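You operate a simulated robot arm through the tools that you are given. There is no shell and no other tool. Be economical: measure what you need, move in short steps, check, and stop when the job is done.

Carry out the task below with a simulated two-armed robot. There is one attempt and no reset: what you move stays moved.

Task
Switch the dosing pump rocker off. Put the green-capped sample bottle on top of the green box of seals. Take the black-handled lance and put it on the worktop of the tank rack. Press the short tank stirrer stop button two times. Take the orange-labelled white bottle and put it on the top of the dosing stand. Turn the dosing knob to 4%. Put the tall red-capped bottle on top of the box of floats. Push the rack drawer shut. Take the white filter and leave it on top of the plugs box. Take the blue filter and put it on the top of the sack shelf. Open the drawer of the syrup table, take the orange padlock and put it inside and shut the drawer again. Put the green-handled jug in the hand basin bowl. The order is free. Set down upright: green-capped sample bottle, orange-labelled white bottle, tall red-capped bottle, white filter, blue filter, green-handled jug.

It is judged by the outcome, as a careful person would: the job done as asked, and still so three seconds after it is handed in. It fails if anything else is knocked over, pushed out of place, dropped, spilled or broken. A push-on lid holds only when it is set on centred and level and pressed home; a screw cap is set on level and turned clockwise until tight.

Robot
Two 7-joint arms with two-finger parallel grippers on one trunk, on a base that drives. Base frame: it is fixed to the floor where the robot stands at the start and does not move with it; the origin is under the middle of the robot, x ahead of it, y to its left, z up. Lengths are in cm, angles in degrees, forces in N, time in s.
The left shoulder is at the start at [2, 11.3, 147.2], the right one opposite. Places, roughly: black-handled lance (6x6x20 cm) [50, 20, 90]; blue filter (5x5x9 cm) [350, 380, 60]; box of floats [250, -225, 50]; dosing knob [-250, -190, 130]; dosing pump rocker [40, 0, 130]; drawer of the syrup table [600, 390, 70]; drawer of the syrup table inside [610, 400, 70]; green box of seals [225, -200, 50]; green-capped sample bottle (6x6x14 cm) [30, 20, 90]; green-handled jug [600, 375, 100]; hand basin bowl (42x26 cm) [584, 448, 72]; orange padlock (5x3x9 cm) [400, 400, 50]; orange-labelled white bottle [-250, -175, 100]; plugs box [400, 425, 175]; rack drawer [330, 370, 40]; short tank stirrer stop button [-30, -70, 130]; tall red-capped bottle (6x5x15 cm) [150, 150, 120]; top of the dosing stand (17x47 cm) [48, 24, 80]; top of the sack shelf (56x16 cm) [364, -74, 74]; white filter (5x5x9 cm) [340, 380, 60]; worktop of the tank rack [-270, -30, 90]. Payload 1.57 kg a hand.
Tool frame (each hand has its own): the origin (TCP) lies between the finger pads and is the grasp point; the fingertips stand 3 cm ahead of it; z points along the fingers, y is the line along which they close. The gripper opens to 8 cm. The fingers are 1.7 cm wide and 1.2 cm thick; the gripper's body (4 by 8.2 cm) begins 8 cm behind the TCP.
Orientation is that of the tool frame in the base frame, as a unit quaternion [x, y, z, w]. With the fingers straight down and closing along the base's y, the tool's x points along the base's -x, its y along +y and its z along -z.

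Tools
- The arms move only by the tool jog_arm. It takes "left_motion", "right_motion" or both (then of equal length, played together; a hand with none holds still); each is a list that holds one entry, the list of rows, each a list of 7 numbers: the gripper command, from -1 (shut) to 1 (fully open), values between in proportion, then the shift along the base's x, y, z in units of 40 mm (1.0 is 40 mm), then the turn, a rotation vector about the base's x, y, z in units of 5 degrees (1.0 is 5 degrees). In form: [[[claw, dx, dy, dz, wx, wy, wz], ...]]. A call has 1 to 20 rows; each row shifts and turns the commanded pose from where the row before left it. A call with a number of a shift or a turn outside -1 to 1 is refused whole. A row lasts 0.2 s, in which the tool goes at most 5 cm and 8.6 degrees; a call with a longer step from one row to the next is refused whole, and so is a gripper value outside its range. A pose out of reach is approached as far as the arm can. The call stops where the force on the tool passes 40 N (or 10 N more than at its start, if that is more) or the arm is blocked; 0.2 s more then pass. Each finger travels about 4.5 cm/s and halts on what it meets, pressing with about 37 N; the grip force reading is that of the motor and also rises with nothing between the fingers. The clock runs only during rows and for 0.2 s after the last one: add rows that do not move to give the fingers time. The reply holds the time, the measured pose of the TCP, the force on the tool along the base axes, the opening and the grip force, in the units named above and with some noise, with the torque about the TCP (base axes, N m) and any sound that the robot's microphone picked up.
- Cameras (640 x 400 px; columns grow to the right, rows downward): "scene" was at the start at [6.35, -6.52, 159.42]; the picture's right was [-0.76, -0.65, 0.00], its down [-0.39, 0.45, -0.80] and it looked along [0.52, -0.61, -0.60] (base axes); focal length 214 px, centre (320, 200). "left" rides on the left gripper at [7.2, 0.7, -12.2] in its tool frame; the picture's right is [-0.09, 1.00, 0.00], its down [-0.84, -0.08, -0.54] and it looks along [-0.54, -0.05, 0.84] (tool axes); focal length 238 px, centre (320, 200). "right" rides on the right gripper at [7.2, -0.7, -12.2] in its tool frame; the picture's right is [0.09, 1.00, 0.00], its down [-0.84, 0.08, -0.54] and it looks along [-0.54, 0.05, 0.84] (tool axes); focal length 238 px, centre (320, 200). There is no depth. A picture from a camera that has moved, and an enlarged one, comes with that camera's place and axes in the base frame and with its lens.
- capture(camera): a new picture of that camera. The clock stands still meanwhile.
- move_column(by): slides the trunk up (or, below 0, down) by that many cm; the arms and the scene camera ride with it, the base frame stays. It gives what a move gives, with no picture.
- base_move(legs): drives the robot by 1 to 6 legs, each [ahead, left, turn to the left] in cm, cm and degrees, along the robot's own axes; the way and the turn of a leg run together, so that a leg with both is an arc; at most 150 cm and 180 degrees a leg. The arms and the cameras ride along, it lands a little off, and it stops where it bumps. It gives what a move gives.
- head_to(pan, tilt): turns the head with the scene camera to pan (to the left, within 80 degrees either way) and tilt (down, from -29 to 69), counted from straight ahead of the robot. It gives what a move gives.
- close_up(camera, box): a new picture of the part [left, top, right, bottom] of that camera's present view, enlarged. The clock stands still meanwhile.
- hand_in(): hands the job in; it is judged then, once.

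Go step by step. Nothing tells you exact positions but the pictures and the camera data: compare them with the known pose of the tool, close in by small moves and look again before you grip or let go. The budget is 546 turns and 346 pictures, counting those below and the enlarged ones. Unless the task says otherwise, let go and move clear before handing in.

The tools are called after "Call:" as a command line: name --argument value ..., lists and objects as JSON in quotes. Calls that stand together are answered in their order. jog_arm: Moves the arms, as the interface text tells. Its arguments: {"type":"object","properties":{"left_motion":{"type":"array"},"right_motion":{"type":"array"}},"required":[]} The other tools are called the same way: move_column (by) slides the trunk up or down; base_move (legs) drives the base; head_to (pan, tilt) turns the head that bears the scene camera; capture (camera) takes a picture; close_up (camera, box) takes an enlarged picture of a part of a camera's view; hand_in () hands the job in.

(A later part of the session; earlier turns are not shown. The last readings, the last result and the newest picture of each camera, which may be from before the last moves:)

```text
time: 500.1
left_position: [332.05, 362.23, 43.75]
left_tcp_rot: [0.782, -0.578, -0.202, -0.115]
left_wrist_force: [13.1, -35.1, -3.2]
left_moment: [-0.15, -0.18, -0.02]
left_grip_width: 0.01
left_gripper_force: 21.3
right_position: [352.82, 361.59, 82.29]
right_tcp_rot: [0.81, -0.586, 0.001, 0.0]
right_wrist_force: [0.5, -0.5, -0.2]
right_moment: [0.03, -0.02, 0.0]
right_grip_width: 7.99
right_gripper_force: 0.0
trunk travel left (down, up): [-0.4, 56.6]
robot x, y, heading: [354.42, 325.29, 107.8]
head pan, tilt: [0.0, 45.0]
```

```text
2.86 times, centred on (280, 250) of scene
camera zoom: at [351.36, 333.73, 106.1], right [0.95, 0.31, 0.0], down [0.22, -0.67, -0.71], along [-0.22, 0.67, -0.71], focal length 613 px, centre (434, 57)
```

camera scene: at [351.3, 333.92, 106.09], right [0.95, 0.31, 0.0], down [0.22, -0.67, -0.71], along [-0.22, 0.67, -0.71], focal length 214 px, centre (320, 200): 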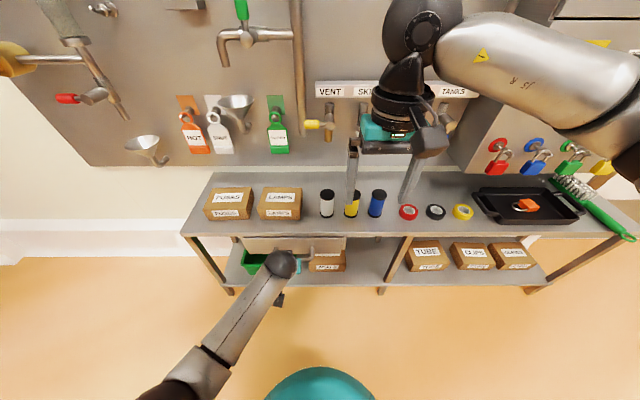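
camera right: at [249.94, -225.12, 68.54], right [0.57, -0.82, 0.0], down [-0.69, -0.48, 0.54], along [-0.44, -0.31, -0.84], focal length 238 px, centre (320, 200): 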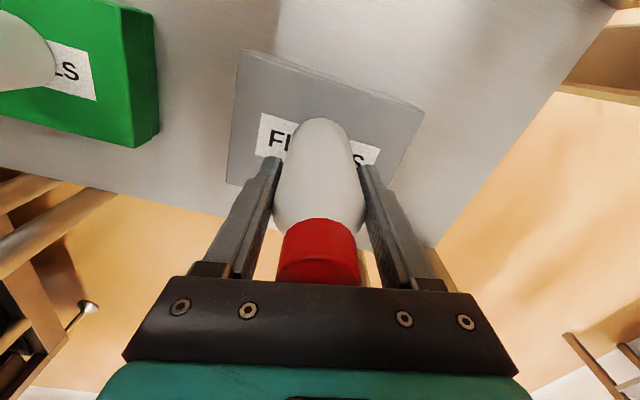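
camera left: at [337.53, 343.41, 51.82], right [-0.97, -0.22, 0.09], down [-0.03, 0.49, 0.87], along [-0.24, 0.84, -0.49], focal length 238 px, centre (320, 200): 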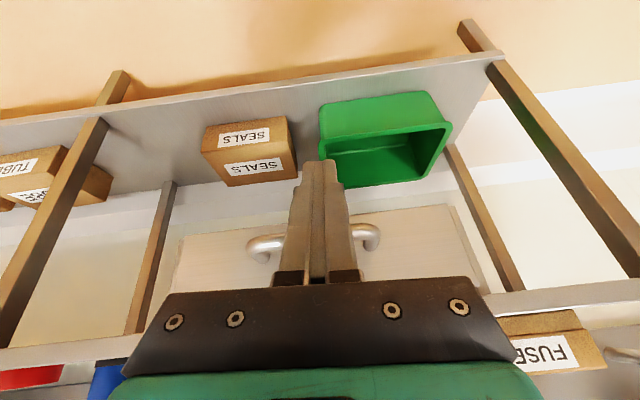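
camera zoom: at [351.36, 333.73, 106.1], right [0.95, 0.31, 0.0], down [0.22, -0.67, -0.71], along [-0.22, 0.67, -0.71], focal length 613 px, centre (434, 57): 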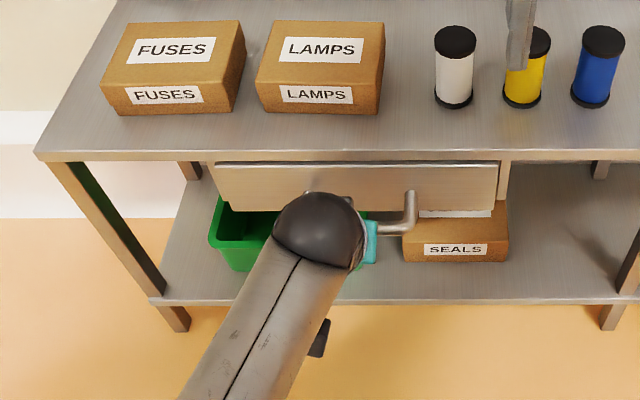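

The drawer is shut. I retract, straighten and raise the left hand, and step to the white filter ([338.4,380.8], bench z≈50).

Call:
jog_arm --left_motion '[[[-1, 0.12, -0.4, 0, 0, 0, 0], [-1, 0.12, -0.4, 0, 0, 0, 0], [-1, 0.12, -0.4, 0.3, -0.954, -0.3, 0], [-1, 0, 0, 0.8, -0.954, -0.3, 0], [-1, 0, 0, 0.8, -0.954, -0.3, 0], [0, 0, 0, 0.8, -0.954, -0.3, 0], [1, 0, 0, 0.8, -0.954, -0.3, 0], [1, 0, 0, 0.8, 0, 0, 0], [1, 0, 0, 0.8, 0, 0, 0], [1, 0, 0, 0.8, 0, 0, 0], [1, 0, 0, 0, 0, 0, 0]]]'

Call:
base_move --legs '[[18, -9, 0]]'

Call:
capture --camera "left"

Call:
capture --camera "scene"

```text
time: 501.9
left_position: [324.28, 355.98, 59.16]
left_tcp_rot: [0.81, -0.573, -0.089, 0.087]
left_wrist_force: [-0.2, -0.3, -0.4]
left_moment: [0.0, -0.02, 0.01]
left_grip_width: 6.61
left_gripper_force: 0.1
left hand out of reach, approached as far as the arm can: row 8
right_position: [352.74, 361.69, 82.16]
right_tcp_rot: [0.81, -0.586, 0.002, 0.0]
right_wrist_force: [-0.5, -0.2, -0.5]
right_moment: [-0.04, -0.02, -0.01]
right_grip_width: 8.02
right_gripper_force: 0.0
trunk travel left (down, up): [-0.4, 56.6]
robot x, y, heading: [354.46, 325.08, 107.9]
head pan, tilt: [0.0, 45.0]
stopped in row 8 (left hand): the arm was blocked; the commanded pose is now the measured one
```

```text
time: 503.5
left_position: [327.27, 375.58, 59.12]
left_tcp_rot: [0.81, -0.573, -0.088, 0.087]
left_wrist_force: [0.4, 0.5, -0.4]
left_moment: [0.0, -0.01, 0.0]
left_grip_width: 8.0
left_gripper_force: 0.0
right_position: [355.69, 381.52, 82.25]
right_tcp_rot: [0.811, -0.584, 0.002, 0.0]
right_wrist_force: [0.0, -0.5, 0.1]
right_moment: [0.0, -0.04, -0.01]
right_grip_width: 8.0
right_gripper_force: 0.1
trunk travel left (down, up): [-0.4, 56.6]
robot x, y, heading: [357.48, 344.88, 108.1]
head pan, tilt: [0.0, 45.0]
```

```text
139 pictures are left
camera left: at [332.05, 368.93, 70.89], right [-0.94, -0.24, 0.24], down [-0.07, 0.84, 0.54], along [-0.34, 0.49, -0.8], focal length 238 px, centre (320, 200)
```

left: 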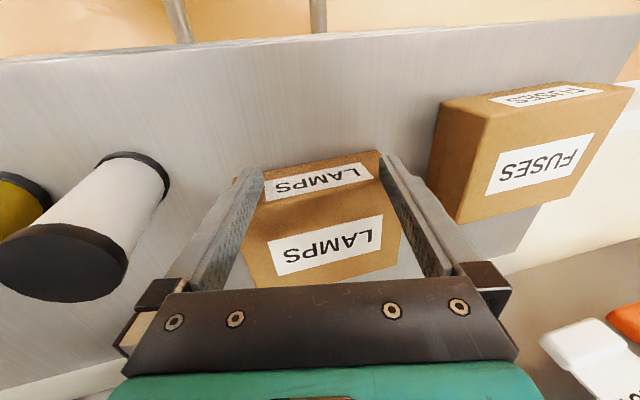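

```text
138 pictures are left
camera scene: at [354.33, 353.71, 106.1], right [0.95, 0.31, 0.0], down [0.22, -0.67, -0.71], along [-0.22, 0.67, -0.71], focal length 214 px, centre (320, 200)
```

scene: 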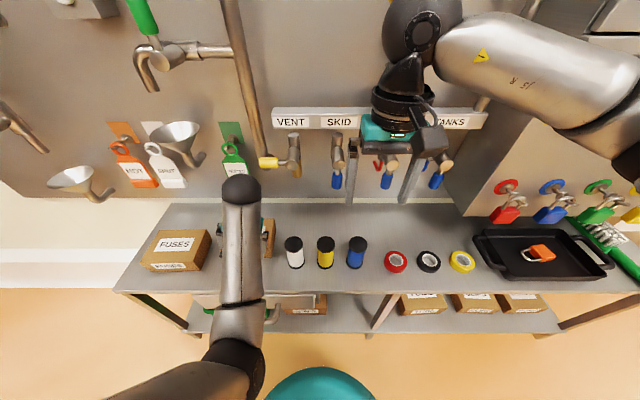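

The left hand ended lower than intended, straddling the LAMPS box. I raise the trunk straight up and check that nothing was disturbed.

Call:
move_column --by 30

Call:
capture --camera "scene"

Call:
capture --camera "left"

```text
time: 506.5
left_position: [327.29, 375.47, 89.15]
left_tcp_rot: [0.811, -0.572, -0.088, 0.088]
left_wrist_force: [0.0, -0.1, 0.1]
left_moment: [0.02, -0.02, 0.04]
left_grip_width: 8.0
left_gripper_force: 0.1
right_position: [355.65, 381.57, 112.15]
right_tcp_rot: [0.811, -0.585, 0.002, 0.0]
right_wrist_force: [0.3, -0.6, 0.9]
right_moment: [-0.01, -0.01, 0.0]
right_grip_width: 7.98
right_gripper_force: 0.0
trunk travel left (down, up): [-30.4, 26.6]
robot x, y, heading: [357.38, 345.14, 108.1]
head pan, tilt: [0.0, 45.0]
```

```text
137 pictures are left
camera scene: at [354.33, 353.73, 136.09], right [0.95, 0.31, 0.0], down [0.22, -0.67, -0.71], along [-0.22, 0.67, -0.71], focal length 214 px, centre (320, 200)
```

scene: 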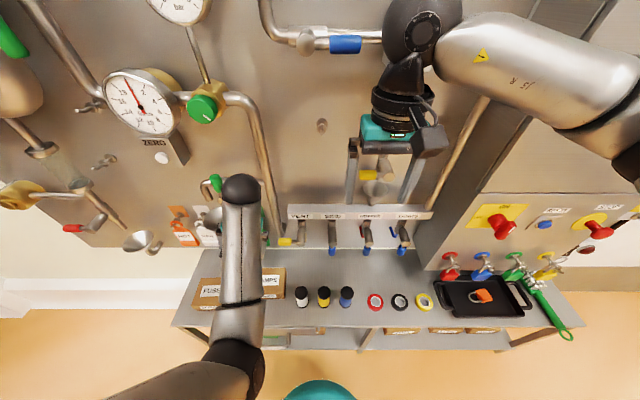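

```text
136 pictures are left
camera left: at [332.04, 368.93, 100.88], right [-0.94, -0.24, 0.24], down [-0.07, 0.84, 0.54], along [-0.34, 0.49, -0.8], focal length 238 px, centre (320, 200)
```

left: 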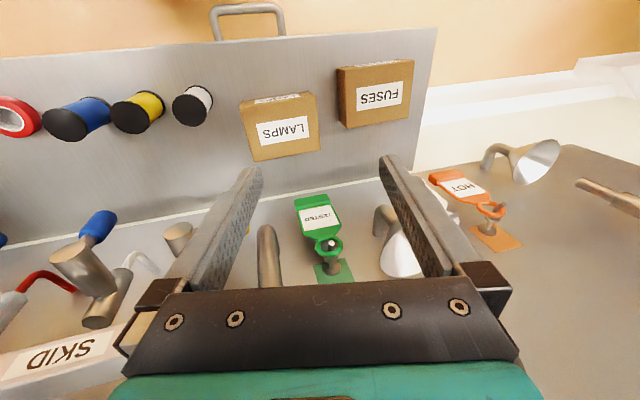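

I back off and inspect the bench items.

Call:
base_move --legs '[[-24, 0, 0]]'

Call:
head_to --pan 0 --tilt 40

Call:
capture --camera "scene"

Call:
close_up --camera "left" --box '[100, 20, 460, 240]'

```text
time: 508.3
left_position: [334.62, 352.6, 89.21]
left_tcp_rot: [0.81, -0.573, -0.089, 0.087]
left_wrist_force: [-0.1, 0.2, -0.1]
left_moment: [-0.04, 0.0, -0.01]
left_grip_width: 7.97
left_gripper_force: 0.0
right_position: [363.3, 358.63, 112.16]
right_tcp_rot: [0.812, -0.584, 0.001, 0.0]
right_wrist_force: [0.1, 0.8, 0.9]
right_moment: [-0.01, 0.02, 0.0]
right_grip_width: 8.0
right_gripper_force: 0.0
trunk travel left (down, up): [-30.4, 26.6]
robot x, y, heading: [364.99, 322.14, 108.0]
head pan, tilt: [0.0, 45.0]
```

```text
time: 508.9
left_position: [334.78, 352.73, 89.17]
left_tcp_rot: [0.81, -0.573, -0.088, 0.086]
left_wrist_force: [1.2, -0.3, 0.1]
left_moment: [0.0, -0.06, -0.01]
left_grip_width: 7.98
left_gripper_force: 0.1
right_position: [363.14, 358.76, 112.18]
right_tcp_rot: [0.811, -0.585, 0.002, 0.0]
right_wrist_force: [-0.4, 0.4, 0.1]
right_moment: [0.02, -0.02, 0.02]
right_grip_width: 7.98
right_gripper_force: 0.0
trunk travel left (down, up): [-30.4, 26.6]
robot x, y, heading: [364.89, 322.21, 108.1]
head pan, tilt: [0.0, 40.0]
```

```text
135 pictures are left
camera scene: at [361.65, 331.24, 136.82], right [0.95, 0.31, 0.0], down [0.2, -0.61, -0.77], along [-0.24, 0.73, -0.64], focal length 214 px, centre (320, 200)
```

scene: 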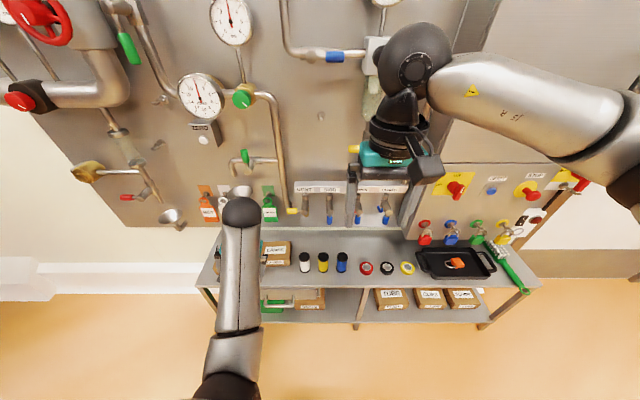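

```text
1.78 times, centred on (280, 130) of left
camera zoom: at [339.46, 346.11, 100.89], right [-0.94, -0.24, 0.25], down [-0.07, 0.84, 0.54], along [-0.34, 0.49, -0.8], focal length 424 px, centre (391, 324)
```

zoom: 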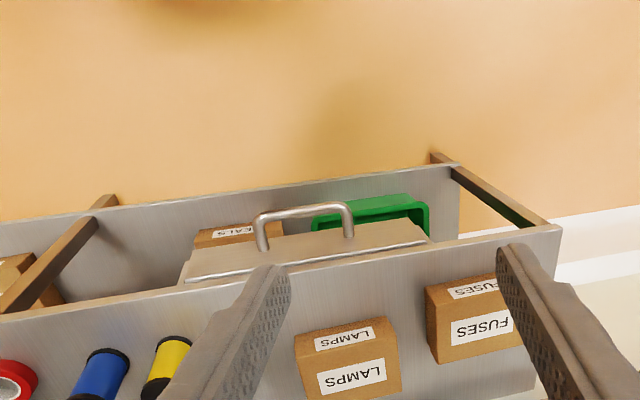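

The LAMPS box seems to have been pushed back about 3–4 cm; I will put it back. First I back off and restore the left arm's posture (yaw trick).

Call:
base_move --legs '[[-25, 0, 0]]'

Call:
jog_arm --left_motion '[[[1, -0.1, 0.3, 0.3, 0, 0, -1], [1, -0.1, 0.3, 0.3, 0, 0, -1], [1, -0.1, 0.3, 0.3, 0, 0, -1], [1, -0.1, 0.3, 0.3, 0, 0, -1], [1, -0.1, 0.3, 0.3, 0, 0, -1], [1, 0, 0, 0.3, 0, 0, -1], [1, 0, 0, 0.3, 0, 0, -1], [1, 0, 0, 0.3, 0, 0, -1], [1, 0, 0, 0.3, 0, 0, -1], [1, 0, 0, 0.3, 0, 0, -1], [1, 0, 0, 0, 0, 0, -1], [1, 0, 0, 0, 0, 0, -1], [1, 0, 0, 0, 0, 0, -1], [1, 0, 0, 0, 0, 0, -1], [1, 0, 0, 0, 0, 0, 0]]]'

Call:
capture --camera "scene"

```text
time: 510.8
left_position: [342.71, 328.3, 89.21]
left_tcp_rot: [0.811, -0.571, -0.089, 0.087]
left_wrist_force: [-0.6, -0.2, 0.8]
left_moment: [0.02, 0.02, 0.01]
left_grip_width: 7.99
left_gripper_force: 0.0
right_position: [371.02, 334.44, 112.23]
right_tcp_rot: [0.812, -0.583, 0.001, -0.001]
right_wrist_force: [-0.2, -0.1, 0.3]
right_moment: [0.01, 0.04, -0.03]
right_grip_width: 7.99
right_gripper_force: 0.0
trunk travel left (down, up): [-30.4, 26.6]
robot x, y, heading: [373.08, 297.92, 108.0]
head pan, tilt: [0.0, 40.0]
```

```text
time: 514.2
left_position: [335.4, 333.16, 100.7]
left_tcp_rot: [-0.36, 0.922, 0.123, -0.064]
left_wrist_force: [0.2, 0.0, 1.0]
left_moment: [0.04, 0.01, -0.01]
left_grip_width: 7.98
left_gripper_force: 0.1
left hand out of reach, approached as far as the arm can: row 10, 14
right_position: [370.87, 334.27, 112.21]
right_tcp_rot: [0.812, -0.583, 0.001, 0.0]
right_wrist_force: [0.1, 0.6, -0.2]
right_moment: [0.01, -0.01, -0.02]
right_grip_width: 7.99
right_gripper_force: 0.1
trunk travel left (down, up): [-30.4, 26.6]
robot x, y, heading: [373.25, 297.63, 108.1]
head pan, tilt: [0.0, 40.0]
stopped in row 15 (left hand): the arm was blocked; the commanded pose is now the measured one
```

```text
133 pictures are left
camera scene: at [369.54, 306.87, 136.82], right [0.95, 0.31, 0.0], down [0.2, -0.61, -0.77], along [-0.24, 0.73, -0.64], focal length 214 px, centre (320, 200)
```

scene: 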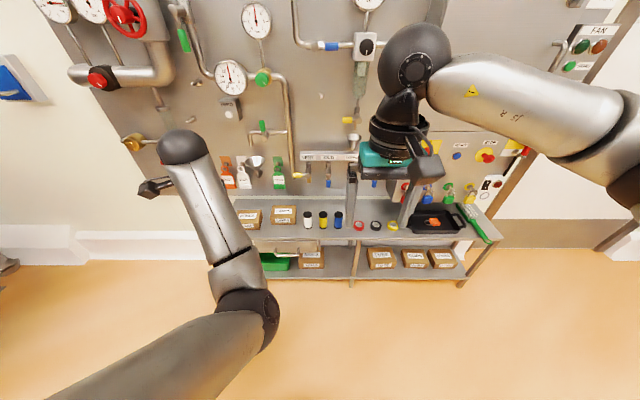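

Call:
jog_arm --left_motion '[[[1, 0.1, -0.4, 0.4, 0, 0, 0], [1, 0.1, -0.4, 0.4, 0, 0, 0], [1, 0.1, -0.4, 0.4, 0, 0, 0], [1, 0.1, -0.4, 0.4, 0, 0, 0], [1, 0, 0, 0.5, 0, 0, 0], [1, 0, 0, 0.5, 0, 0, 0], [1, 0, 0, 0.5, 0, 0, 0], [1, 0, 0, 0, 0, 0, 0]]]'

Call:
capture --camera "scene"

```text
time: 516.0
left_position: [331.6, 330.12, 109.09]
left_tcp_rot: [-0.358, 0.924, 0.122, -0.062]
left_wrist_force: [0.2, 0.3, -0.3]
left_moment: [0.0, 0.0, 0.01]
left_grip_width: 7.98
left_gripper_force: 0.0
left hand out of reach, approached as far as the arm can: row 2, 3, 4, 5, 6, 7
right_position: [370.89, 334.28, 112.16]
right_tcp_rot: [0.812, -0.584, 0.002, 0.001]
right_wrist_force: [0.4, 0.4, -0.3]
right_moment: [-0.03, 0.0, 0.01]
right_grip_width: 7.98
right_gripper_force: 0.1
trunk travel left (down, up): [-30.4, 26.6]
robot x, y, heading: [372.99, 297.66, 108.3]
head pan, tilt: [0.0, 40.0]
```

```text
132 pictures are left
camera scene: at [369.56, 306.87, 136.82], right [0.95, 0.31, 0.0], down [0.2, -0.61, -0.77], along [-0.24, 0.73, -0.64], focal length 214 px, centre (320, 200)
```

scene: 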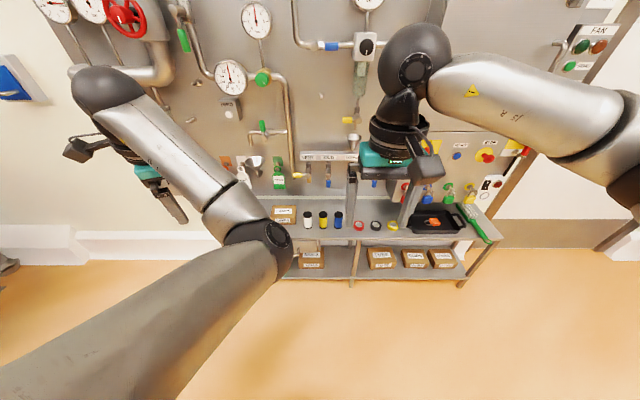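

I extend the left arm forward nearly straight at shoulder height so that the elbow can swing out.

Call:
jog_arm --left_motion '[[[1, 0.4, 0.6, 0.3, 0, 0, 0], [1, 0.4, 0.6, 0.3, 0, 0, 0], [1, 0.4, 0.6, 0.3, 0, 0, 0], [1, 0.4, 0.6, 0.3, 0, 0, 0], [1, 0.4, 0.6, 0.3, 0, 0, 0], [1, 0.4, 0.6, 0.3, 0, 0, 0], [1, 0.4, 0.6, 0.3, 0, 0, 0], [1, 0.2, 0.4, 0, 0, 0, 0], [1, 0, 0, 0, 0, 0, 0]]]'

Call:
capture --camera "scene"

```text
time: 518.0
left_position: [342.16, 349.72, 117.29]
left_tcp_rot: [-0.359, 0.923, 0.123, -0.062]
left_wrist_force: [0.6, -0.9, 1.0]
left_moment: [0.0, -0.03, -0.01]
left_grip_width: 7.99
left_gripper_force: 0.0
left hand out of reach, approached as far as the arm can: row 1, 2, 4
right_position: [371.02, 334.35, 112.1]
right_tcp_rot: [0.812, -0.584, 0.002, 0.0]
right_wrist_force: [0.4, 0.2, -0.5]
right_moment: [-0.01, -0.03, -0.03]
right_grip_width: 7.99
right_gripper_force: 0.1
trunk travel left (down, up): [-30.4, 26.6]
robot x, y, heading: [372.93, 297.69, 108.0]
head pan, tilt: [0.0, 40.0]
```

```text
131 pictures are left
camera scene: at [369.57, 306.87, 136.82], right [0.95, 0.31, 0.0], down [0.2, -0.61, -0.77], along [-0.24, 0.73, -0.64], focal length 214 px, centre (320, 200)
```

scene: 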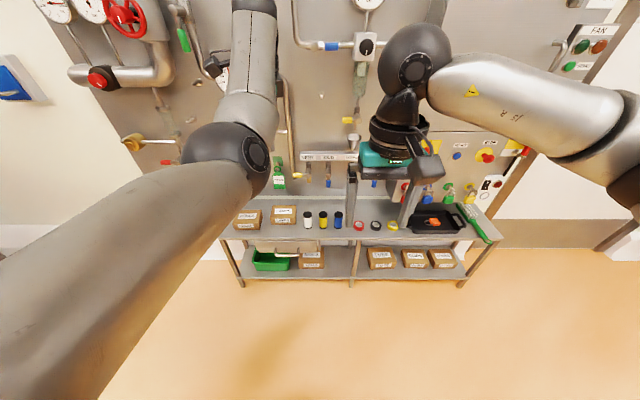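

Call:
jog_arm --left_motion '[[[1, -0.6, -0.1, 0.1, 0, 0, 0], [1, -0.6, -0.1, 0.1, 0, 0, 0], [1, -0.6, -0.1, 0.1, 0, 0, 0], [1, -0.6, -0.1, 0.1, 0, 0, 0], [1, -0.6, -0.1, 0.1, 0, 0, 0], [1, -0.6, -0.1, 0.1, 0, 0, 0], [1, -0.6, -0.1, 0, 0, 0, 0], [1, 0, 0, 0, 0, 0, 0]]]'

Call:
capture --camera "scene"

```text
time: 519.8
left_position: [325.9, 346.14, 119.3]
left_tcp_rot: [-0.359, 0.923, 0.123, -0.062]
left_wrist_force: [-0.2, -0.1, 0.4]
left_moment: [-0.02, -0.02, -0.02]
left_grip_width: 8.0
left_gripper_force: 0.0
left hand out of reach, approached as far as the arm can: row 7
right_position: [370.92, 334.3, 112.35]
right_tcp_rot: [0.812, -0.583, 0.002, 0.0]
right_wrist_force: [0.4, 0.0, 0.0]
right_moment: [0.04, 0.0, -0.02]
right_grip_width: 7.98
right_gripper_force: 0.1
trunk travel left (down, up): [-30.4, 26.6]
robot x, y, heading: [373.02, 297.58, 107.8]
head pan, tilt: [0.0, 40.0]
```

```text
130 pictures are left
camera scene: at [369.59, 306.88, 136.82], right [0.95, 0.31, 0.0], down [0.2, -0.61, -0.77], along [-0.24, 0.73, -0.64], focal length 214 px, centre (320, 200)
```

scene: 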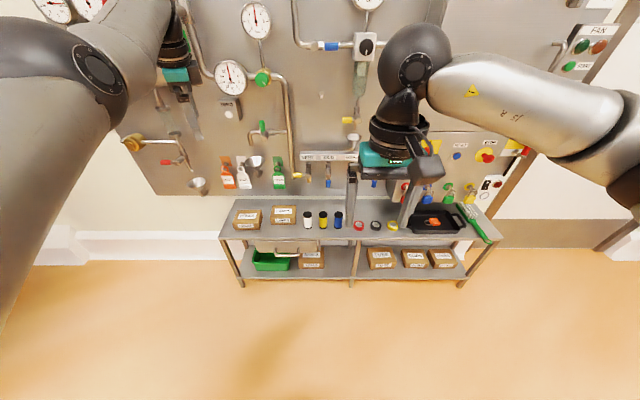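

Call:
jog_arm --left_motion '[[[1, 0.2, -0.4, 0.1, 0, 0, 0], [1, 0.2, -0.4, 0.1, 0, 0, 0], [1, 0.2, -0.4, 0.1, 0, 0, 0], [1, 0.3, -0.4, 0, 0, 0, 0], [1, 0.4, -0.3, 0, 0, 0, 0], [1, 0.4, -0.3, 0, 0, 0, 0], [1, 0.4, -0.3, 0, 0, 0, 0], [1, 0, 0, 0, 0, 0, 0]]]'

Call:
capture --camera "scene"

```text
time: 521.6
left_position: [332.83, 336.73, 120.38]
left_tcp_rot: [-0.359, 0.923, 0.122, -0.062]
left_wrist_force: [0.5, -0.6, -0.3]
left_moment: [0.03, -0.01, -0.02]
left_grip_width: 8.02
left_gripper_force: 0.0
left hand out of reach, approached as far as the arm can: row 7
right_position: [370.82, 334.33, 112.22]
right_tcp_rot: [0.812, -0.583, 0.002, 0.0]
right_wrist_force: [0.0, -0.3, -0.3]
right_moment: [0.02, -0.02, 0.0]
right_grip_width: 8.03
right_gripper_force: 0.0
trunk travel left (down, up): [-30.4, 26.6]
robot x, y, heading: [372.99, 297.54, 107.8]
head pan, tilt: [0.0, 40.0]
```

```text
129 pictures are left
camera scene: at [369.59, 306.87, 136.82], right [0.95, 0.31, 0.0], down [0.2, -0.61, -0.77], along [-0.24, 0.73, -0.64], focal length 214 px, centre (320, 200)
```

scene: 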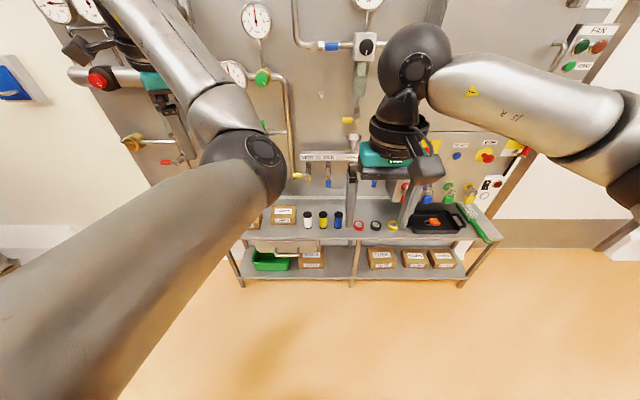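

Call:
jog_arm --left_motion '[[[1, -0.4, 0.6, 0, 0, 0, 0], [1, -0.5, 0.6, 0, 0, 0, 0], [1, -0.5, 0.6, 0, 0, 0, 0], [1, -0.4, 0.6, 0, 0, 0, 1], [1, 0, 0, 0, 0, 0, 1], [1, 0, 0, 0, 0, 0, 1], [1, 0, 0, 0, 0, 0, 1], [1, 0, 0, 0, 0, 0, 1], [1, 0, 0, 0, 0, 0, 1], [1, 0, 0, 0, 0, 0, 1], [1, 0, 0, 0, 0, 0, 1], [1, 0, 0, 0, 0, 0, 1], [1, 0, 0, 0, 0, 0, 1], [1, 0, 0, 0, 0, 0, 1], [1, 0, 0, 0, 0, 0, 1], [1, 0, 0, 0, 0, 0, 1], [1, 0, 0, 0, 0, 0, 1], [1, 0, 0, 0, 0, 0, 1], [1, 0, 0, 0, 0, 0, 1], [1, 0, 0, 0, 0, 0, 1]]]'

Call:
capture --camera "scene"

```text
time: 525.8
left_position: [330.79, 340.93, 118.2]
left_tcp_rot: [0.889, -0.438, -0.048, 0.129]
left_wrist_force: [-0.2, -0.6, 0.3]
left_moment: [-0.03, 0.01, 0.0]
left_grip_width: 8.02
left_gripper_force: 0.0
left hand out of reach, approached as far as the arm can: row 4, 5, 7, 8, 9, 10, 11, 12, 13, 14, 15, 16, 17, 18, 19, 20
right_position: [370.84, 334.34, 112.19]
right_tcp_rot: [0.811, -0.584, 0.002, 0.0]
right_wrist_force: [-0.5, 0.3, -0.2]
right_moment: [-0.01, -0.01, 0.0]
right_grip_width: 8.02
right_gripper_force: 0.1
trunk travel left (down, up): [-30.4, 26.6]
robot x, y, heading: [373.18, 297.55, 108.3]
head pan, tilt: [0.0, 40.0]
```

```text
128 pictures are left
camera scene: at [369.55, 306.89, 136.82], right [0.95, 0.31, 0.0], down [0.2, -0.61, -0.77], along [-0.24, 0.73, -0.64], focal length 214 px, centre (320, 200)
```

scene: 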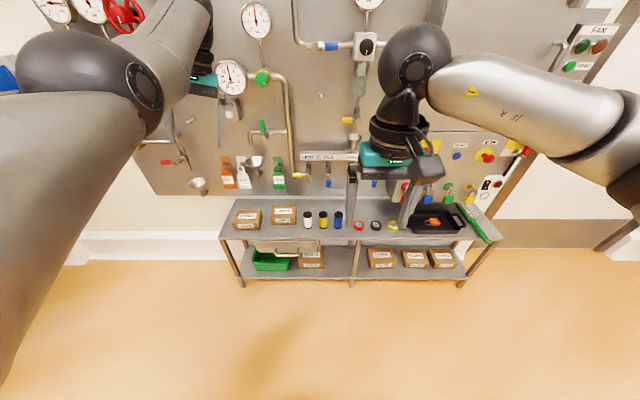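

Call:
jog_arm --left_motion '[[[1, -0.2, 0.4, 0.1, 0, 0, 0], [1, -0.2, 0.4, 0.1, 0, 0, 0], [1, -0.2, 0.4, 0.1, 0, 0, -1], [1, 0, 0, 0, 0, 0, -1], [1, 0, 0, 0, 0, 0, -1], [1, 0, 0, 0, 0, 0, -1], [1, 0, 0, 0, 0, 0, -1], [1, 0, 0, 0, 0, 0, -1], [1, 0, 0, 0, 0, 0, -1], [1, 0, 0, 0, 0, 0, -1], [1, 0, 0, 0, 0, 0, -1], [1, 0, 0, 0, 0, 0, -1], [1, 0, 0, 0, 0, 0, -1], [1, 0, 0, 0, 0, 0, -1], [1, 0, 0, 0, 0, 0, -1], [1, 0, 0, 0, 0, 0, -1], [1, 0, 0, 0, 0, 0, 0]]]'

Call:
capture --camera "scene"

```text
time: 529.4
left_position: [330.7, 341.35, 118.14]
left_tcp_rot: [-0.476, 0.869, 0.114, -0.077]
left_wrist_force: [0.5, -0.5, -0.2]
left_moment: [-0.02, 0.0, -0.03]
left_grip_width: 8.0
left_gripper_force: 0.0
left hand out of reach, approached as far as the arm can: row 1, 2, 3
right_position: [370.88, 334.29, 112.2]
right_tcp_rot: [0.812, -0.584, 0.002, 0.001]
right_wrist_force: [0.2, 0.6, 0.2]
right_moment: [0.01, 0.02, -0.02]
right_grip_width: 8.02
right_gripper_force: 0.0
trunk travel left (down, up): [-30.4, 26.6]
robot x, y, heading: [372.61, 298.05, 108.2]
head pan, tilt: [0.0, 40.0]
```

```text
127 pictures are left
camera scene: at [369.57, 306.88, 136.82], right [0.95, 0.31, 0.0], down [0.2, -0.61, -0.77], along [-0.24, 0.73, -0.64], focal length 214 px, centre (320, 200)
```

scene: 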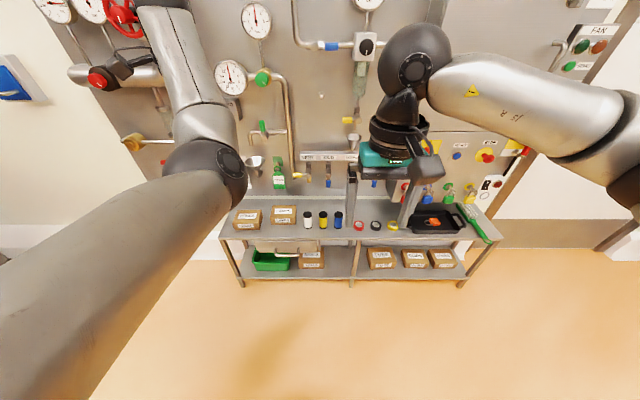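

Call:
jog_arm --left_motion '[[[1, 0, 0, 0, 0, 0, 1], [1, 0, 0, 0, 0, 0, 1], [1, 0, 0, 0, 0, 0, 1], [1, 0, 0, 0, 0, 0, 1], [1, 0, 0, 0, 0, 0, 1], [1, 0, 0, 0, 0, 0, 1], [1, 0, 0, 0, 0, 0, 1], [1, 0, 0, 0, 0, 0, 1], [1, 0, 0, 0, 0, 0, 1], [1, 0, 0, 0, 0, 0, 1], [1, 0.15, -0.4, 0.2, 0, 0, 1], [1, 0.15, -0.4, 0.2, 0, 0, 0], [1, 0.15, -0.4, 0.2, 0, 0, 0], [1, 0.15, -0.4, 0.2, 0, 0, 0], [1, 0.15, -0.4, 0.2, 0, 0, 0], [1, 0.15, -0.4, 0.2, 0, 0, 0], [1, 0.15, -0.4, 0, 0, 0, 0], [1, 0, 0, 0, 0, 0, 0]]]'

Call:
capture --camera "scene"

```text
time: 533.2
left_position: [331.63, 331.75, 123.22]
left_tcp_rot: [0.824, -0.55, -0.065, 0.121]
left_wrist_force: [0.2, -0.2, -0.4]
left_moment: [-0.01, 0.0, -0.01]
left_grip_width: 7.99
left_gripper_force: 0.0
left hand out of reach, approached as far as the arm can: row 15, 16, 17
right_position: [370.9, 334.33, 112.1]
right_tcp_rot: [0.812, -0.584, 0.003, 0.0]
right_wrist_force: [0.4, 0.5, -1.1]
right_moment: [0.05, 0.01, 0.02]
right_grip_width: 8.01
right_gripper_force: 0.0
trunk travel left (down, up): [-30.4, 26.6]
robot x, y, heading: [372.72, 297.69, 108.0]
head pan, tilt: [0.0, 40.0]
```

```text
126 pictures are left
camera scene: at [369.57, 306.88, 136.82], right [0.95, 0.31, 0.0], down [0.2, -0.61, -0.77], along [-0.24, 0.73, -0.64], focal length 214 px, centre (320, 200)
```

scene: 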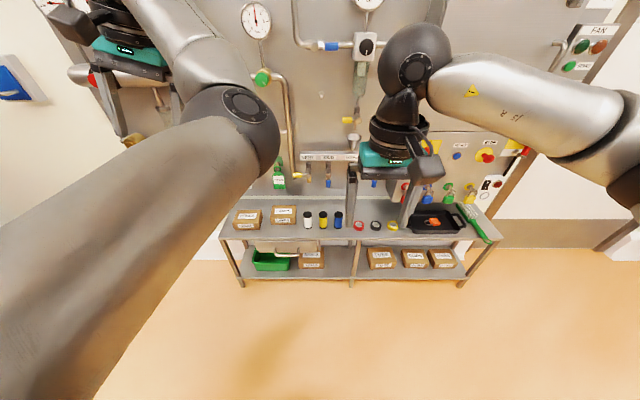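

I'll do the remaining work mainly with the right hand. I just try to tuck the left hand out to the left side and up.

Call:
jog_arm --left_motion '[[[1, -0.4, -0.5, 0.4, 0, 0, 0], [1, -0.4, -0.5, 0.4, 0, 0, 0], [1, -0.4, -0.5, 0.4, 0, 0, 0], [1, -0.4, -0.5, 0.4, 0, 0, 0], [1, -0.3, -0.6, 0.4, 0, 0, 0], [1, -0.2, -0.6, 0.4, 0, 0, 0], [1, 0, -0.6, 0.4, 0, 0, 0], [1, 0, -0.6, 0.4, 0, 0, 0], [1, 0, 0, 0, 0, 0, 0]]]'

Call:
head_to --pan 45 --tilt 15

Call:
capture --camera "scene"

```text
time: 535.2
left_position: [322.92, 314.44, 136.26]
left_tcp_rot: [0.824, -0.55, -0.065, 0.121]
left_wrist_force: [0.9, -0.3, -0.1]
left_moment: [-0.01, 0.0, -0.01]
left_grip_width: 8.01
left_gripper_force: 0.1
right_position: [370.96, 334.45, 112.14]
right_tcp_rot: [0.812, -0.583, 0.002, 0.0]
right_wrist_force: [-0.1, 0.0, -0.3]
right_moment: [0.01, -0.01, -0.04]
right_grip_width: 8.01
right_gripper_force: 0.1
trunk travel left (down, up): [-30.4, 26.6]
robot x, y, heading: [373.41, 297.71, 107.9]
head pan, tilt: [0.0, 40.0]
```

```text
time: 536.3
left_position: [322.92, 314.43, 136.06]
left_tcp_rot: [0.824, -0.55, -0.065, 0.121]
left_wrist_force: [-0.4, 0.8, 0.5]
left_moment: [0.01, 0.0, 0.0]
left_grip_width: 8.02
left_gripper_force: 0.0
right_position: [370.88, 334.41, 112.2]
right_tcp_rot: [0.812, -0.584, 0.001, 0.0]
right_wrist_force: [-0.2, 0.3, 1.3]
right_moment: [-0.01, -0.03, -0.04]
right_grip_width: 8.02
right_gripper_force: 0.1
trunk travel left (down, up): [-30.4, 26.6]
robot x, y, heading: [372.95, 297.71, 108.2]
head pan, tilt: [45.0, 15.0]
```

```text
125 pictures are left
camera scene: at [363.88, 303.03, 140.77], right [0.45, 0.89, 0.0], down [0.23, -0.12, -0.97], along [-0.86, 0.44, -0.26], focal length 214 px, centre (320, 200)
```

scene: 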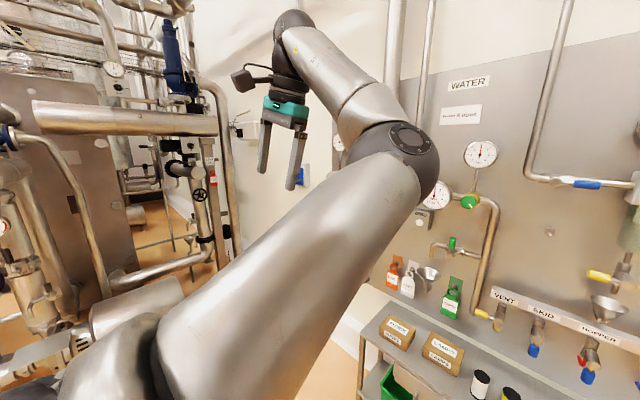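

Call:
jog_arm --left_motion '[[[1, 0.1, -0.7, 0.3, 0, 0, 0], [1, 0.1, -0.7, 0.3, 0, 0, 0], [1, 0.1, -0.7, 0.3, 0, 0, 0], [1, 0.1, -0.7, 0.3, 0, 0, 0], [1, 0.1, -0.7, 0.3, 0, 0, 0], [1, 0.1, -0.7, 0, 0, 0, 0], [1, 0, 0, 0, 0, 0, 0]]]'

Call:
capture --camera "scene"

```text
time: 537.9
left_position: [325.48, 297.43, 141.85]
left_tcp_rot: [0.824, -0.55, -0.065, 0.121]
left_wrist_force: [0.4, -0.1, -0.6]
left_moment: [-0.01, -0.03, 0.0]
left_grip_width: 8.01
left_gripper_force: 0.0
right_position: [371.07, 334.36, 112.27]
right_tcp_rot: [0.812, -0.584, 0.003, 0.0]
right_wrist_force: [-0.3, 0.5, 0.1]
right_moment: [-0.01, 0.03, 0.0]
right_grip_width: 7.99
right_gripper_force: 0.3
trunk travel left (down, up): [-30.4, 26.6]
robot x, y, heading: [373.09, 297.6, 108.3]
head pan, tilt: [45.0, 15.0]
```

```text
124 pictures are left
camera scene: at [363.89, 303.05, 140.78], right [0.45, 0.89, 0.0], down [0.23, -0.12, -0.97], along [-0.86, 0.44, -0.26], focal length 214 px, centre (320, 200)
```

scene: 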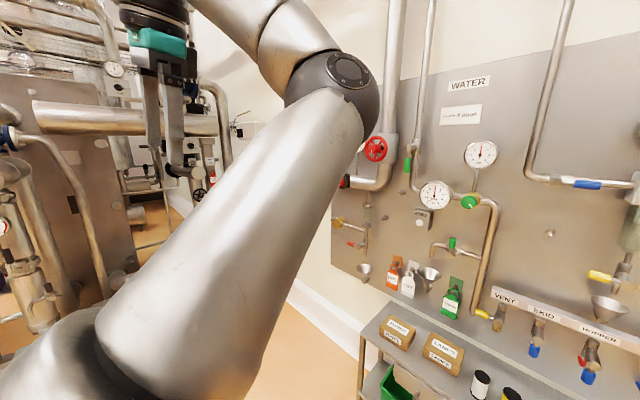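

Call:
jog_arm --left_motion '[[[1, 0.5, 0.3, 0, 0, 0, 0], [1, 0.5, 0.3, 0, 0, 0, 0], [1, 0.5, 0.3, 0, 0, 0, 0], [1, 0.5, 0.3, 0, 0, 0, 0], [1, 0.5, 0.2, 0, 0, 0, 0], [1, 0.5, 0.2, 0, 0, 0, 0], [1, 0.5, 0.2, 0, 0, 0, 0], [1, 0, 0, 0, 0, 0, 0]]]'

Call:
capture --camera "scene"

```text
time: 539.7
left_position: [337.85, 303.21, 141.46]
left_tcp_rot: [0.824, -0.55, -0.065, 0.121]
left_wrist_force: [-1.0, 0.2, 0.3]
left_moment: [0.0, 0.0, -0.03]
left_grip_width: 7.99
left_gripper_force: 0.0
left hand out of reach, approached as far as the arm can: row 6, 7
right_position: [370.95, 334.31, 112.19]
right_tcp_rot: [0.812, -0.584, 0.001, 0.0]
right_wrist_force: [-0.8, 0.5, -0.5]
right_moment: [0.0, 0.01, 0.01]
right_grip_width: 8.01
right_gripper_force: 0.1
trunk travel left (down, up): [-30.4, 26.6]
robot x, y, heading: [372.66, 297.65, 108.0]
head pan, tilt: [45.0, 15.0]
```

```text
123 pictures are left
camera scene: at [363.89, 303.02, 140.78], right [0.45, 0.89, 0.0], down [0.23, -0.12, -0.97], along [-0.86, 0.44, -0.26], focal length 214 px, centre (320, 200)
```

scene: 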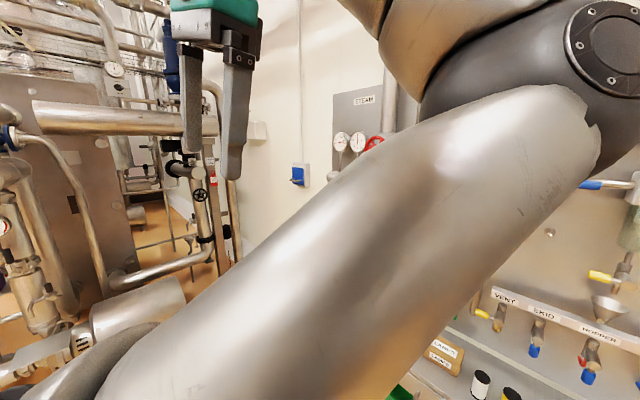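

I return the left hand to the tucked side position and go on with the right hand. I look at the boxes closely.

Call:
jog_arm --left_motion '[[[1, -0.5, -0.25, 0, 0, 0, 0], [1, -0.5, -0.25, 0, 0, 0, 0], [1, -0.5, -0.25, 0, 0, 0, 0], [1, -0.5, -0.25, 0, 0, 0, 0], [1, -0.5, -0.25, 0, 0, 0, 0], [1, -0.5, -0.25, 0, 0, 0, 0], [1, 0, 0, 0, 0, 0, 0]]]'

Call:
base_move --legs '[[20, 20, 0]]'

Call:
head_to --pan 0 --tilt 45

Call:
close_up --camera "scene" --box '[180, 140, 420, 300]'

```text
time: 541.3
left_position: [325.64, 296.83, 141.64]
left_tcp_rot: [0.823, -0.551, -0.066, 0.121]
left_wrist_force: [0.4, 0.4, 0.3]
left_moment: [-0.01, 0.0, 0.02]
left_grip_width: 8.02
left_gripper_force: 0.0
right_position: [370.94, 334.3, 112.22]
right_tcp_rot: [0.812, -0.583, 0.002, 0.0]
right_wrist_force: [0.1, 0.3, 0.7]
right_moment: [0.01, -0.01, -0.01]
right_grip_width: 7.98
right_gripper_force: 0.1
trunk travel left (down, up): [-30.4, 26.6]
robot x, y, heading: [373.13, 297.56, 108.1]
head pan, tilt: [45.0, 15.0]
```

```text
time: 543.3
left_position: [299.48, 310.19, 141.7]
left_tcp_rot: [0.823, -0.551, -0.066, 0.122]
left_wrist_force: [-0.2, 0.3, -0.6]
left_moment: [-0.04, -0.03, -0.01]
left_grip_width: 7.99
left_gripper_force: 0.1
right_position: [344.88, 347.54, 112.25]
right_tcp_rot: [0.811, -0.585, 0.002, 0.0]
right_wrist_force: [0.6, -0.5, 0.3]
right_moment: [0.01, 0.0, 0.01]
right_grip_width: 8.0
right_gripper_force: 0.1
trunk travel left (down, up): [-30.4, 26.6]
robot x, y, heading: [346.71, 311.01, 108.2]
head pan, tilt: [45.0, 15.0]
```

```text
time: 544.4
left_position: [299.59, 310.19, 141.61]
left_tcp_rot: [0.823, -0.551, -0.065, 0.121]
left_wrist_force: [0.1, -0.6, -0.7]
left_moment: [0.03, 0.01, 0.01]
left_grip_width: 7.97
left_gripper_force: 0.1
right_position: [344.86, 347.46, 112.22]
right_tcp_rot: [0.812, -0.584, 0.002, 0.0]
right_wrist_force: [0.9, -0.2, 0.2]
right_moment: [-0.01, -0.03, -0.01]
right_grip_width: 7.98
right_gripper_force: 0.1
trunk travel left (down, up): [-30.4, 26.6]
robot x, y, heading: [346.97, 310.9, 107.7]
head pan, tilt: [0.0, 45.0]
```

```text
2.50 times, centred on (300, 220) of scene
camera zoom: at [343.53, 319.67, 136.1], right [0.95, 0.31, 0.0], down [0.22, -0.67, -0.71], along [-0.22, 0.67, -0.71], focal length 536 px, centre (370, 150)
```

zoom: 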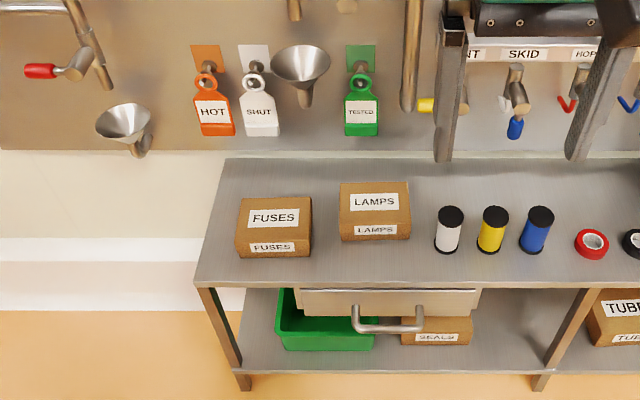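

LAMPS was indeed pushed back ~3.7 cm. I'll drag it back with closed right fingers placed behind it: lower the trunk, approach.

Call:
move_column --by -29

Call:
base_move --legs '[[30, 6, 0]]'

Call:
jog_arm --right_motion '[[[-1, -0.4, 0.7, 0, 0, 0, 0], [-1, -0.4, 0.7, 0, 0, 0, 0], [-1, -0.4, 0.7, 0, 0, 0, 0], [-1, -0.4, 0.8, 0, 0, 0, 0], [-1, -0.3, 0.8, 0, 0, 0, 0], [-1, 0, 0, 0, 0, 0, 0]]]'

Call:
capture --camera "right"

Call:
capture --camera "scene"

```text
time: 547.4
left_position: [299.53, 310.19, 112.61]
left_tcp_rot: [0.823, -0.551, -0.065, 0.121]
left_wrist_force: [-0.5, -0.3, 0.3]
left_moment: [0.04, 0.0, 0.03]
left_grip_width: 8.01
left_gripper_force: 0.0
right_position: [344.78, 347.48, 83.15]
right_tcp_rot: [0.811, -0.585, 0.002, 0.0]
right_wrist_force: [-0.3, -0.1, 0.7]
right_moment: [0.01, 0.0, -0.02]
right_grip_width: 8.04
right_gripper_force: 0.0
trunk travel left (down, up): [-1.4, 55.6]
robot x, y, heading: [346.78, 311.1, 108.0]
head pan, tilt: [0.0, 45.0]
```

```text
time: 549.4
left_position: [284.93, 336.33, 112.64]
left_tcp_rot: [0.821, -0.554, -0.065, 0.121]
left_wrist_force: [-0.5, -0.1, 0.6]
left_moment: [-0.01, -0.03, 0.0]
left_grip_width: 8.02
left_gripper_force: 0.1
right_position: [330.33, 373.37, 83.22]
right_tcp_rot: [0.81, -0.586, 0.002, 0.0]
right_wrist_force: [-0.2, -0.3, -0.2]
right_moment: [0.02, 0.01, 0.0]
right_grip_width: 7.98
right_gripper_force: 0.0
trunk travel left (down, up): [-1.4, 55.6]
robot x, y, heading: [332.03, 336.44, 107.9]
head pan, tilt: [0.0, 45.0]
```

```text
time: 550.6
left_position: [285.21, 336.35, 112.76]
left_tcp_rot: [0.82, -0.555, -0.068, 0.121]
left_wrist_force: [0.1, 0.1, -0.2]
left_moment: [0.01, -0.05, 0.03]
left_grip_width: 7.98
left_gripper_force: 0.0
right_position: [324.63, 387.51, 83.26]
right_tcp_rot: [0.801, -0.599, 0.006, -0.001]
right_wrist_force: [25.2, -11.0, 2.1]
right_moment: [1.38, 3.5, -0.61]
right_grip_width: 0.0
right_gripper_force: 13.8
trunk travel left (down, up): [-1.4, 55.6]
robot x, y, heading: [332.21, 336.48, 107.3]
head pan, tilt: [0.0, 45.0]
stopped in row 5 (right hand): the force on the tool passed its limit at 57 N (the readings are from after the stop); the commanded pose is now the measured one
```

```text
121 pictures are left
camera right: at [327.28, 380.79, 95.65], right [-0.93, -0.37, -0.01], down [-0.32, 0.78, 0.53], along [-0.19, 0.5, -0.85], focal length 238 px, centre (320, 200)
```

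right: 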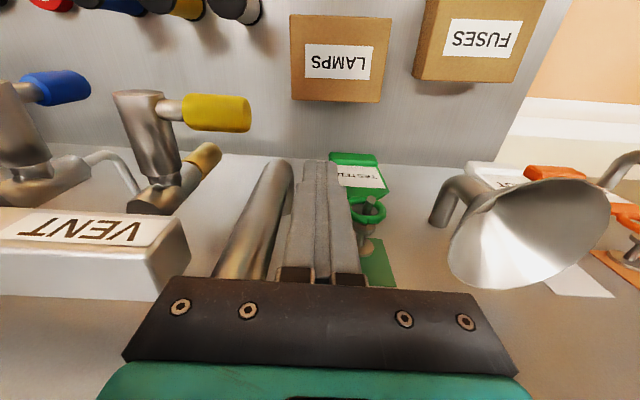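

```text
120 pictures are left
camera scene: at [329.27, 345.38, 107.12], right [0.95, 0.3, 0.0], down [0.21, -0.67, -0.71], along [-0.21, 0.68, -0.71], focal length 214 px, centre (320, 200)
```

scene: 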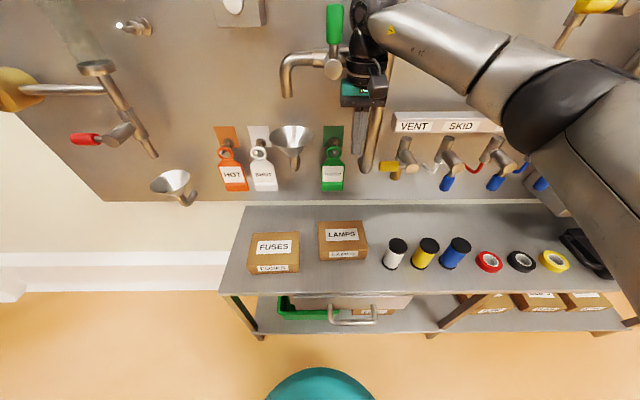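

The hand bumped a pipe on the wall panel. I back off at once and check valves nearby.

Call:
jog_arm --right_motion '[[[-1, 0.15, -0.4, 0, 0, 0, 0], [-1, 0.15, -0.5, 0, 0, 0, 0], [-1, 0.15, -0.5, 0, 0, 0, 0], [-1, 0.15, -0.5, 0, 0, 0, 0]]]'

Call:
capture --camera "scene"

```text
time: 551.6
left_position: [284.79, 336.54, 112.6]
left_tcp_rot: [0.821, -0.555, -0.065, 0.121]
left_wrist_force: [-0.5, 1.0, -1.1]
left_moment: [0.01, 0.05, -0.02]
left_grip_width: 8.04
left_gripper_force: 0.1
right_position: [326.42, 379.62, 83.18]
right_tcp_rot: [0.804, -0.595, 0.007, -0.001]
right_wrist_force: [0.7, -1.1, 0.5]
right_moment: [0.01, -0.03, 0.01]
right_grip_width: 0.0
right_gripper_force: 21.1
trunk travel left (down, up): [-1.4, 55.6]
robot x, y, heading: [332.24, 336.8, 107.6]
head pan, tilt: [0.0, 45.0]
```

```text
119 pictures are left
camera scene: at [328.98, 345.54, 107.1], right [0.95, 0.3, 0.0], down [0.21, -0.67, -0.71], along [-0.21, 0.67, -0.71], focal length 214 px, centre (320, 200)
```

scene: 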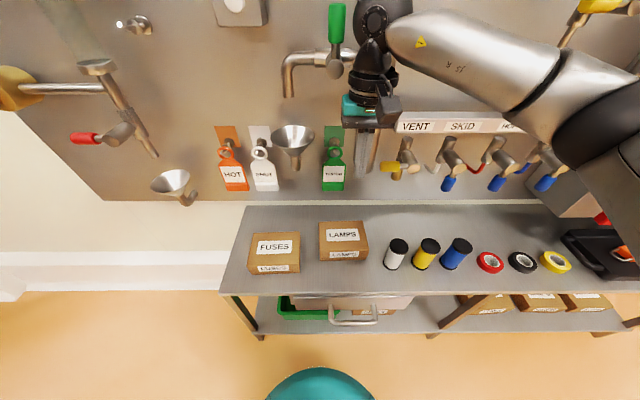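

Valves look unchanged. I tilt the right hand 30° forward so its body stays clear of the pipes, and move the fingertips over the back of the box.

Call:
jog_arm --right_motion '[[[-1, -0.2, 0.1, -0.5, 0.95, 0.31, 0], [-1, -0.2, 0.1, -0.5, 0.95, 0.31, 0], [-1, -0.2, 0.1, -0.5, 0.95, 0.31, 0], [-1, -0.2, 0.1, -0.5, 0.95, 0.31, 0], [-1, -0.2, 0.2, -0.5, 0.95, 0.31, 0], [-1, -0.2, 0.2, -0.5, 0.95, 0.31, 0], [-1, 0, 0.2, -0.4, 0, 0, 0], [-1, 0, 0, 0, 0, 0, 0]]]'

Call:
capture --camera "right"

Call:
capture --camera "scene"

```text
time: 553.4
left_position: [284.86, 336.48, 112.59]
left_tcp_rot: [0.821, -0.554, -0.066, 0.121]
left_wrist_force: [0.4, 0.0, 0.5]
left_moment: [0.04, 0.01, -0.02]
left_grip_width: 8.01
left_gripper_force: 0.1
right_position: [321.7, 383.76, 69.42]
right_tcp_rot: [0.777, -0.576, -0.206, -0.15]
right_wrist_force: [0.2, 0.0, 0.0]
right_moment: [0.0, 0.0, -0.01]
right_grip_width: 0.01
right_gripper_force: 21.3
trunk travel left (down, up): [-1.4, 55.6]
robot x, y, heading: [331.9, 336.72, 107.7]
head pan, tilt: [0.0, 45.0]
```

```text
118 pictures are left
camera right: at [325.91, 372.13, 76.56], right [-0.93, -0.37, -0.04], down [-0.21, 0.42, 0.88], along [-0.31, 0.83, -0.47], focal length 238 px, centre (320, 200)
```

right: 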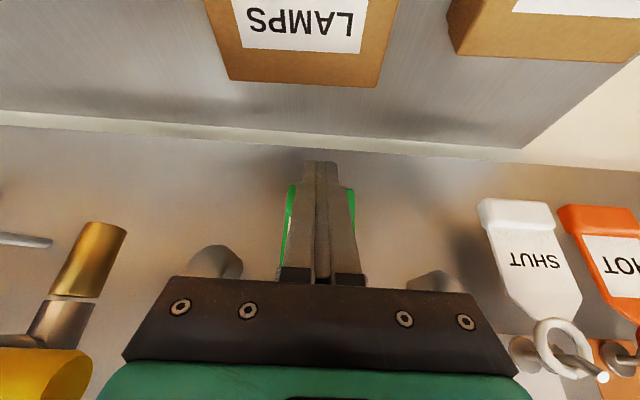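

```text
117 pictures are left
camera scene: at [328.98, 345.55, 107.1], right [0.95, 0.3, 0.0], down [0.21, -0.67, -0.71], along [-0.21, 0.67, -0.71], focal length 214 px, centre (320, 200)
```

scene: 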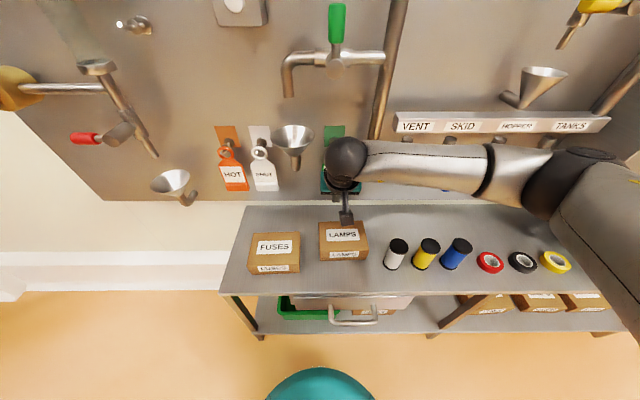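

The box's back top edge is at y≈387. I move the fingertips just behind it and go straight down.

Call:
jog_arm --right_motion '[[[-1, 0.15, 0.5, 0, 0, 0, 0], [-1, 0.12, 0.5, 0, 0, 0, 0], [-1, 0, 0, -0.5, 0, 0, 0], [-1, 0, 0, -0.6, 0, 0, 0], [-1, 0, 0, -0.6, 0, 0, 0], [-1, 0, 0, -0.6, 0, 0, 0], [-1, 0, 0, -0.6, 0, 0, 0], [-1, 0, 0, -0.4, 0, 0, 0], [-1, 0, 0, 0, 0, 0, 0]]]'

Call:
capture --camera "right"

```text
time: 555.4
left_position: [284.81, 336.38, 112.67]
left_tcp_rot: [0.82, -0.555, -0.066, 0.121]
left_wrist_force: [-0.2, 0.9, 0.6]
left_moment: [0.02, 0.05, -0.02]
left_grip_width: 7.99
left_gripper_force: 0.0
right_position: [322.56, 387.97, 56.64]
right_tcp_rot: [0.775, -0.577, -0.207, -0.152]
right_wrist_force: [-0.8, 4.6, 8.8]
right_moment: [-0.13, -0.16, 0.06]
right_grip_width: 0.03
right_gripper_force: 20.6
trunk travel left (down, up): [-1.4, 55.6]
robot x, y, heading: [331.9, 336.98, 107.4]
head pan, tilt: [0.0, 45.0]
```

```text
116 pictures are left
camera right: at [326.91, 376.3, 63.67], right [-0.93, -0.37, -0.04], down [-0.2, 0.42, 0.89], along [-0.31, 0.83, -0.46], focal length 238 px, centre (320, 200)
```

right: 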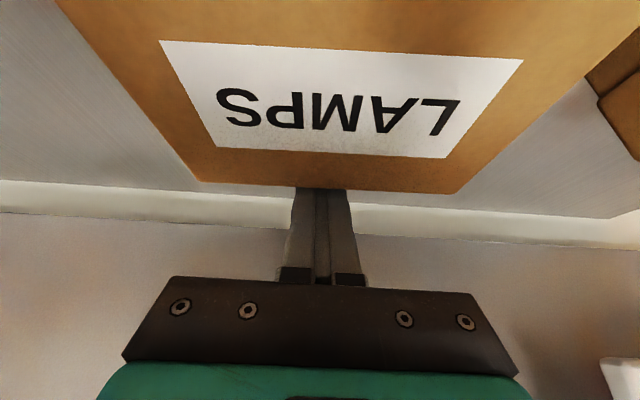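

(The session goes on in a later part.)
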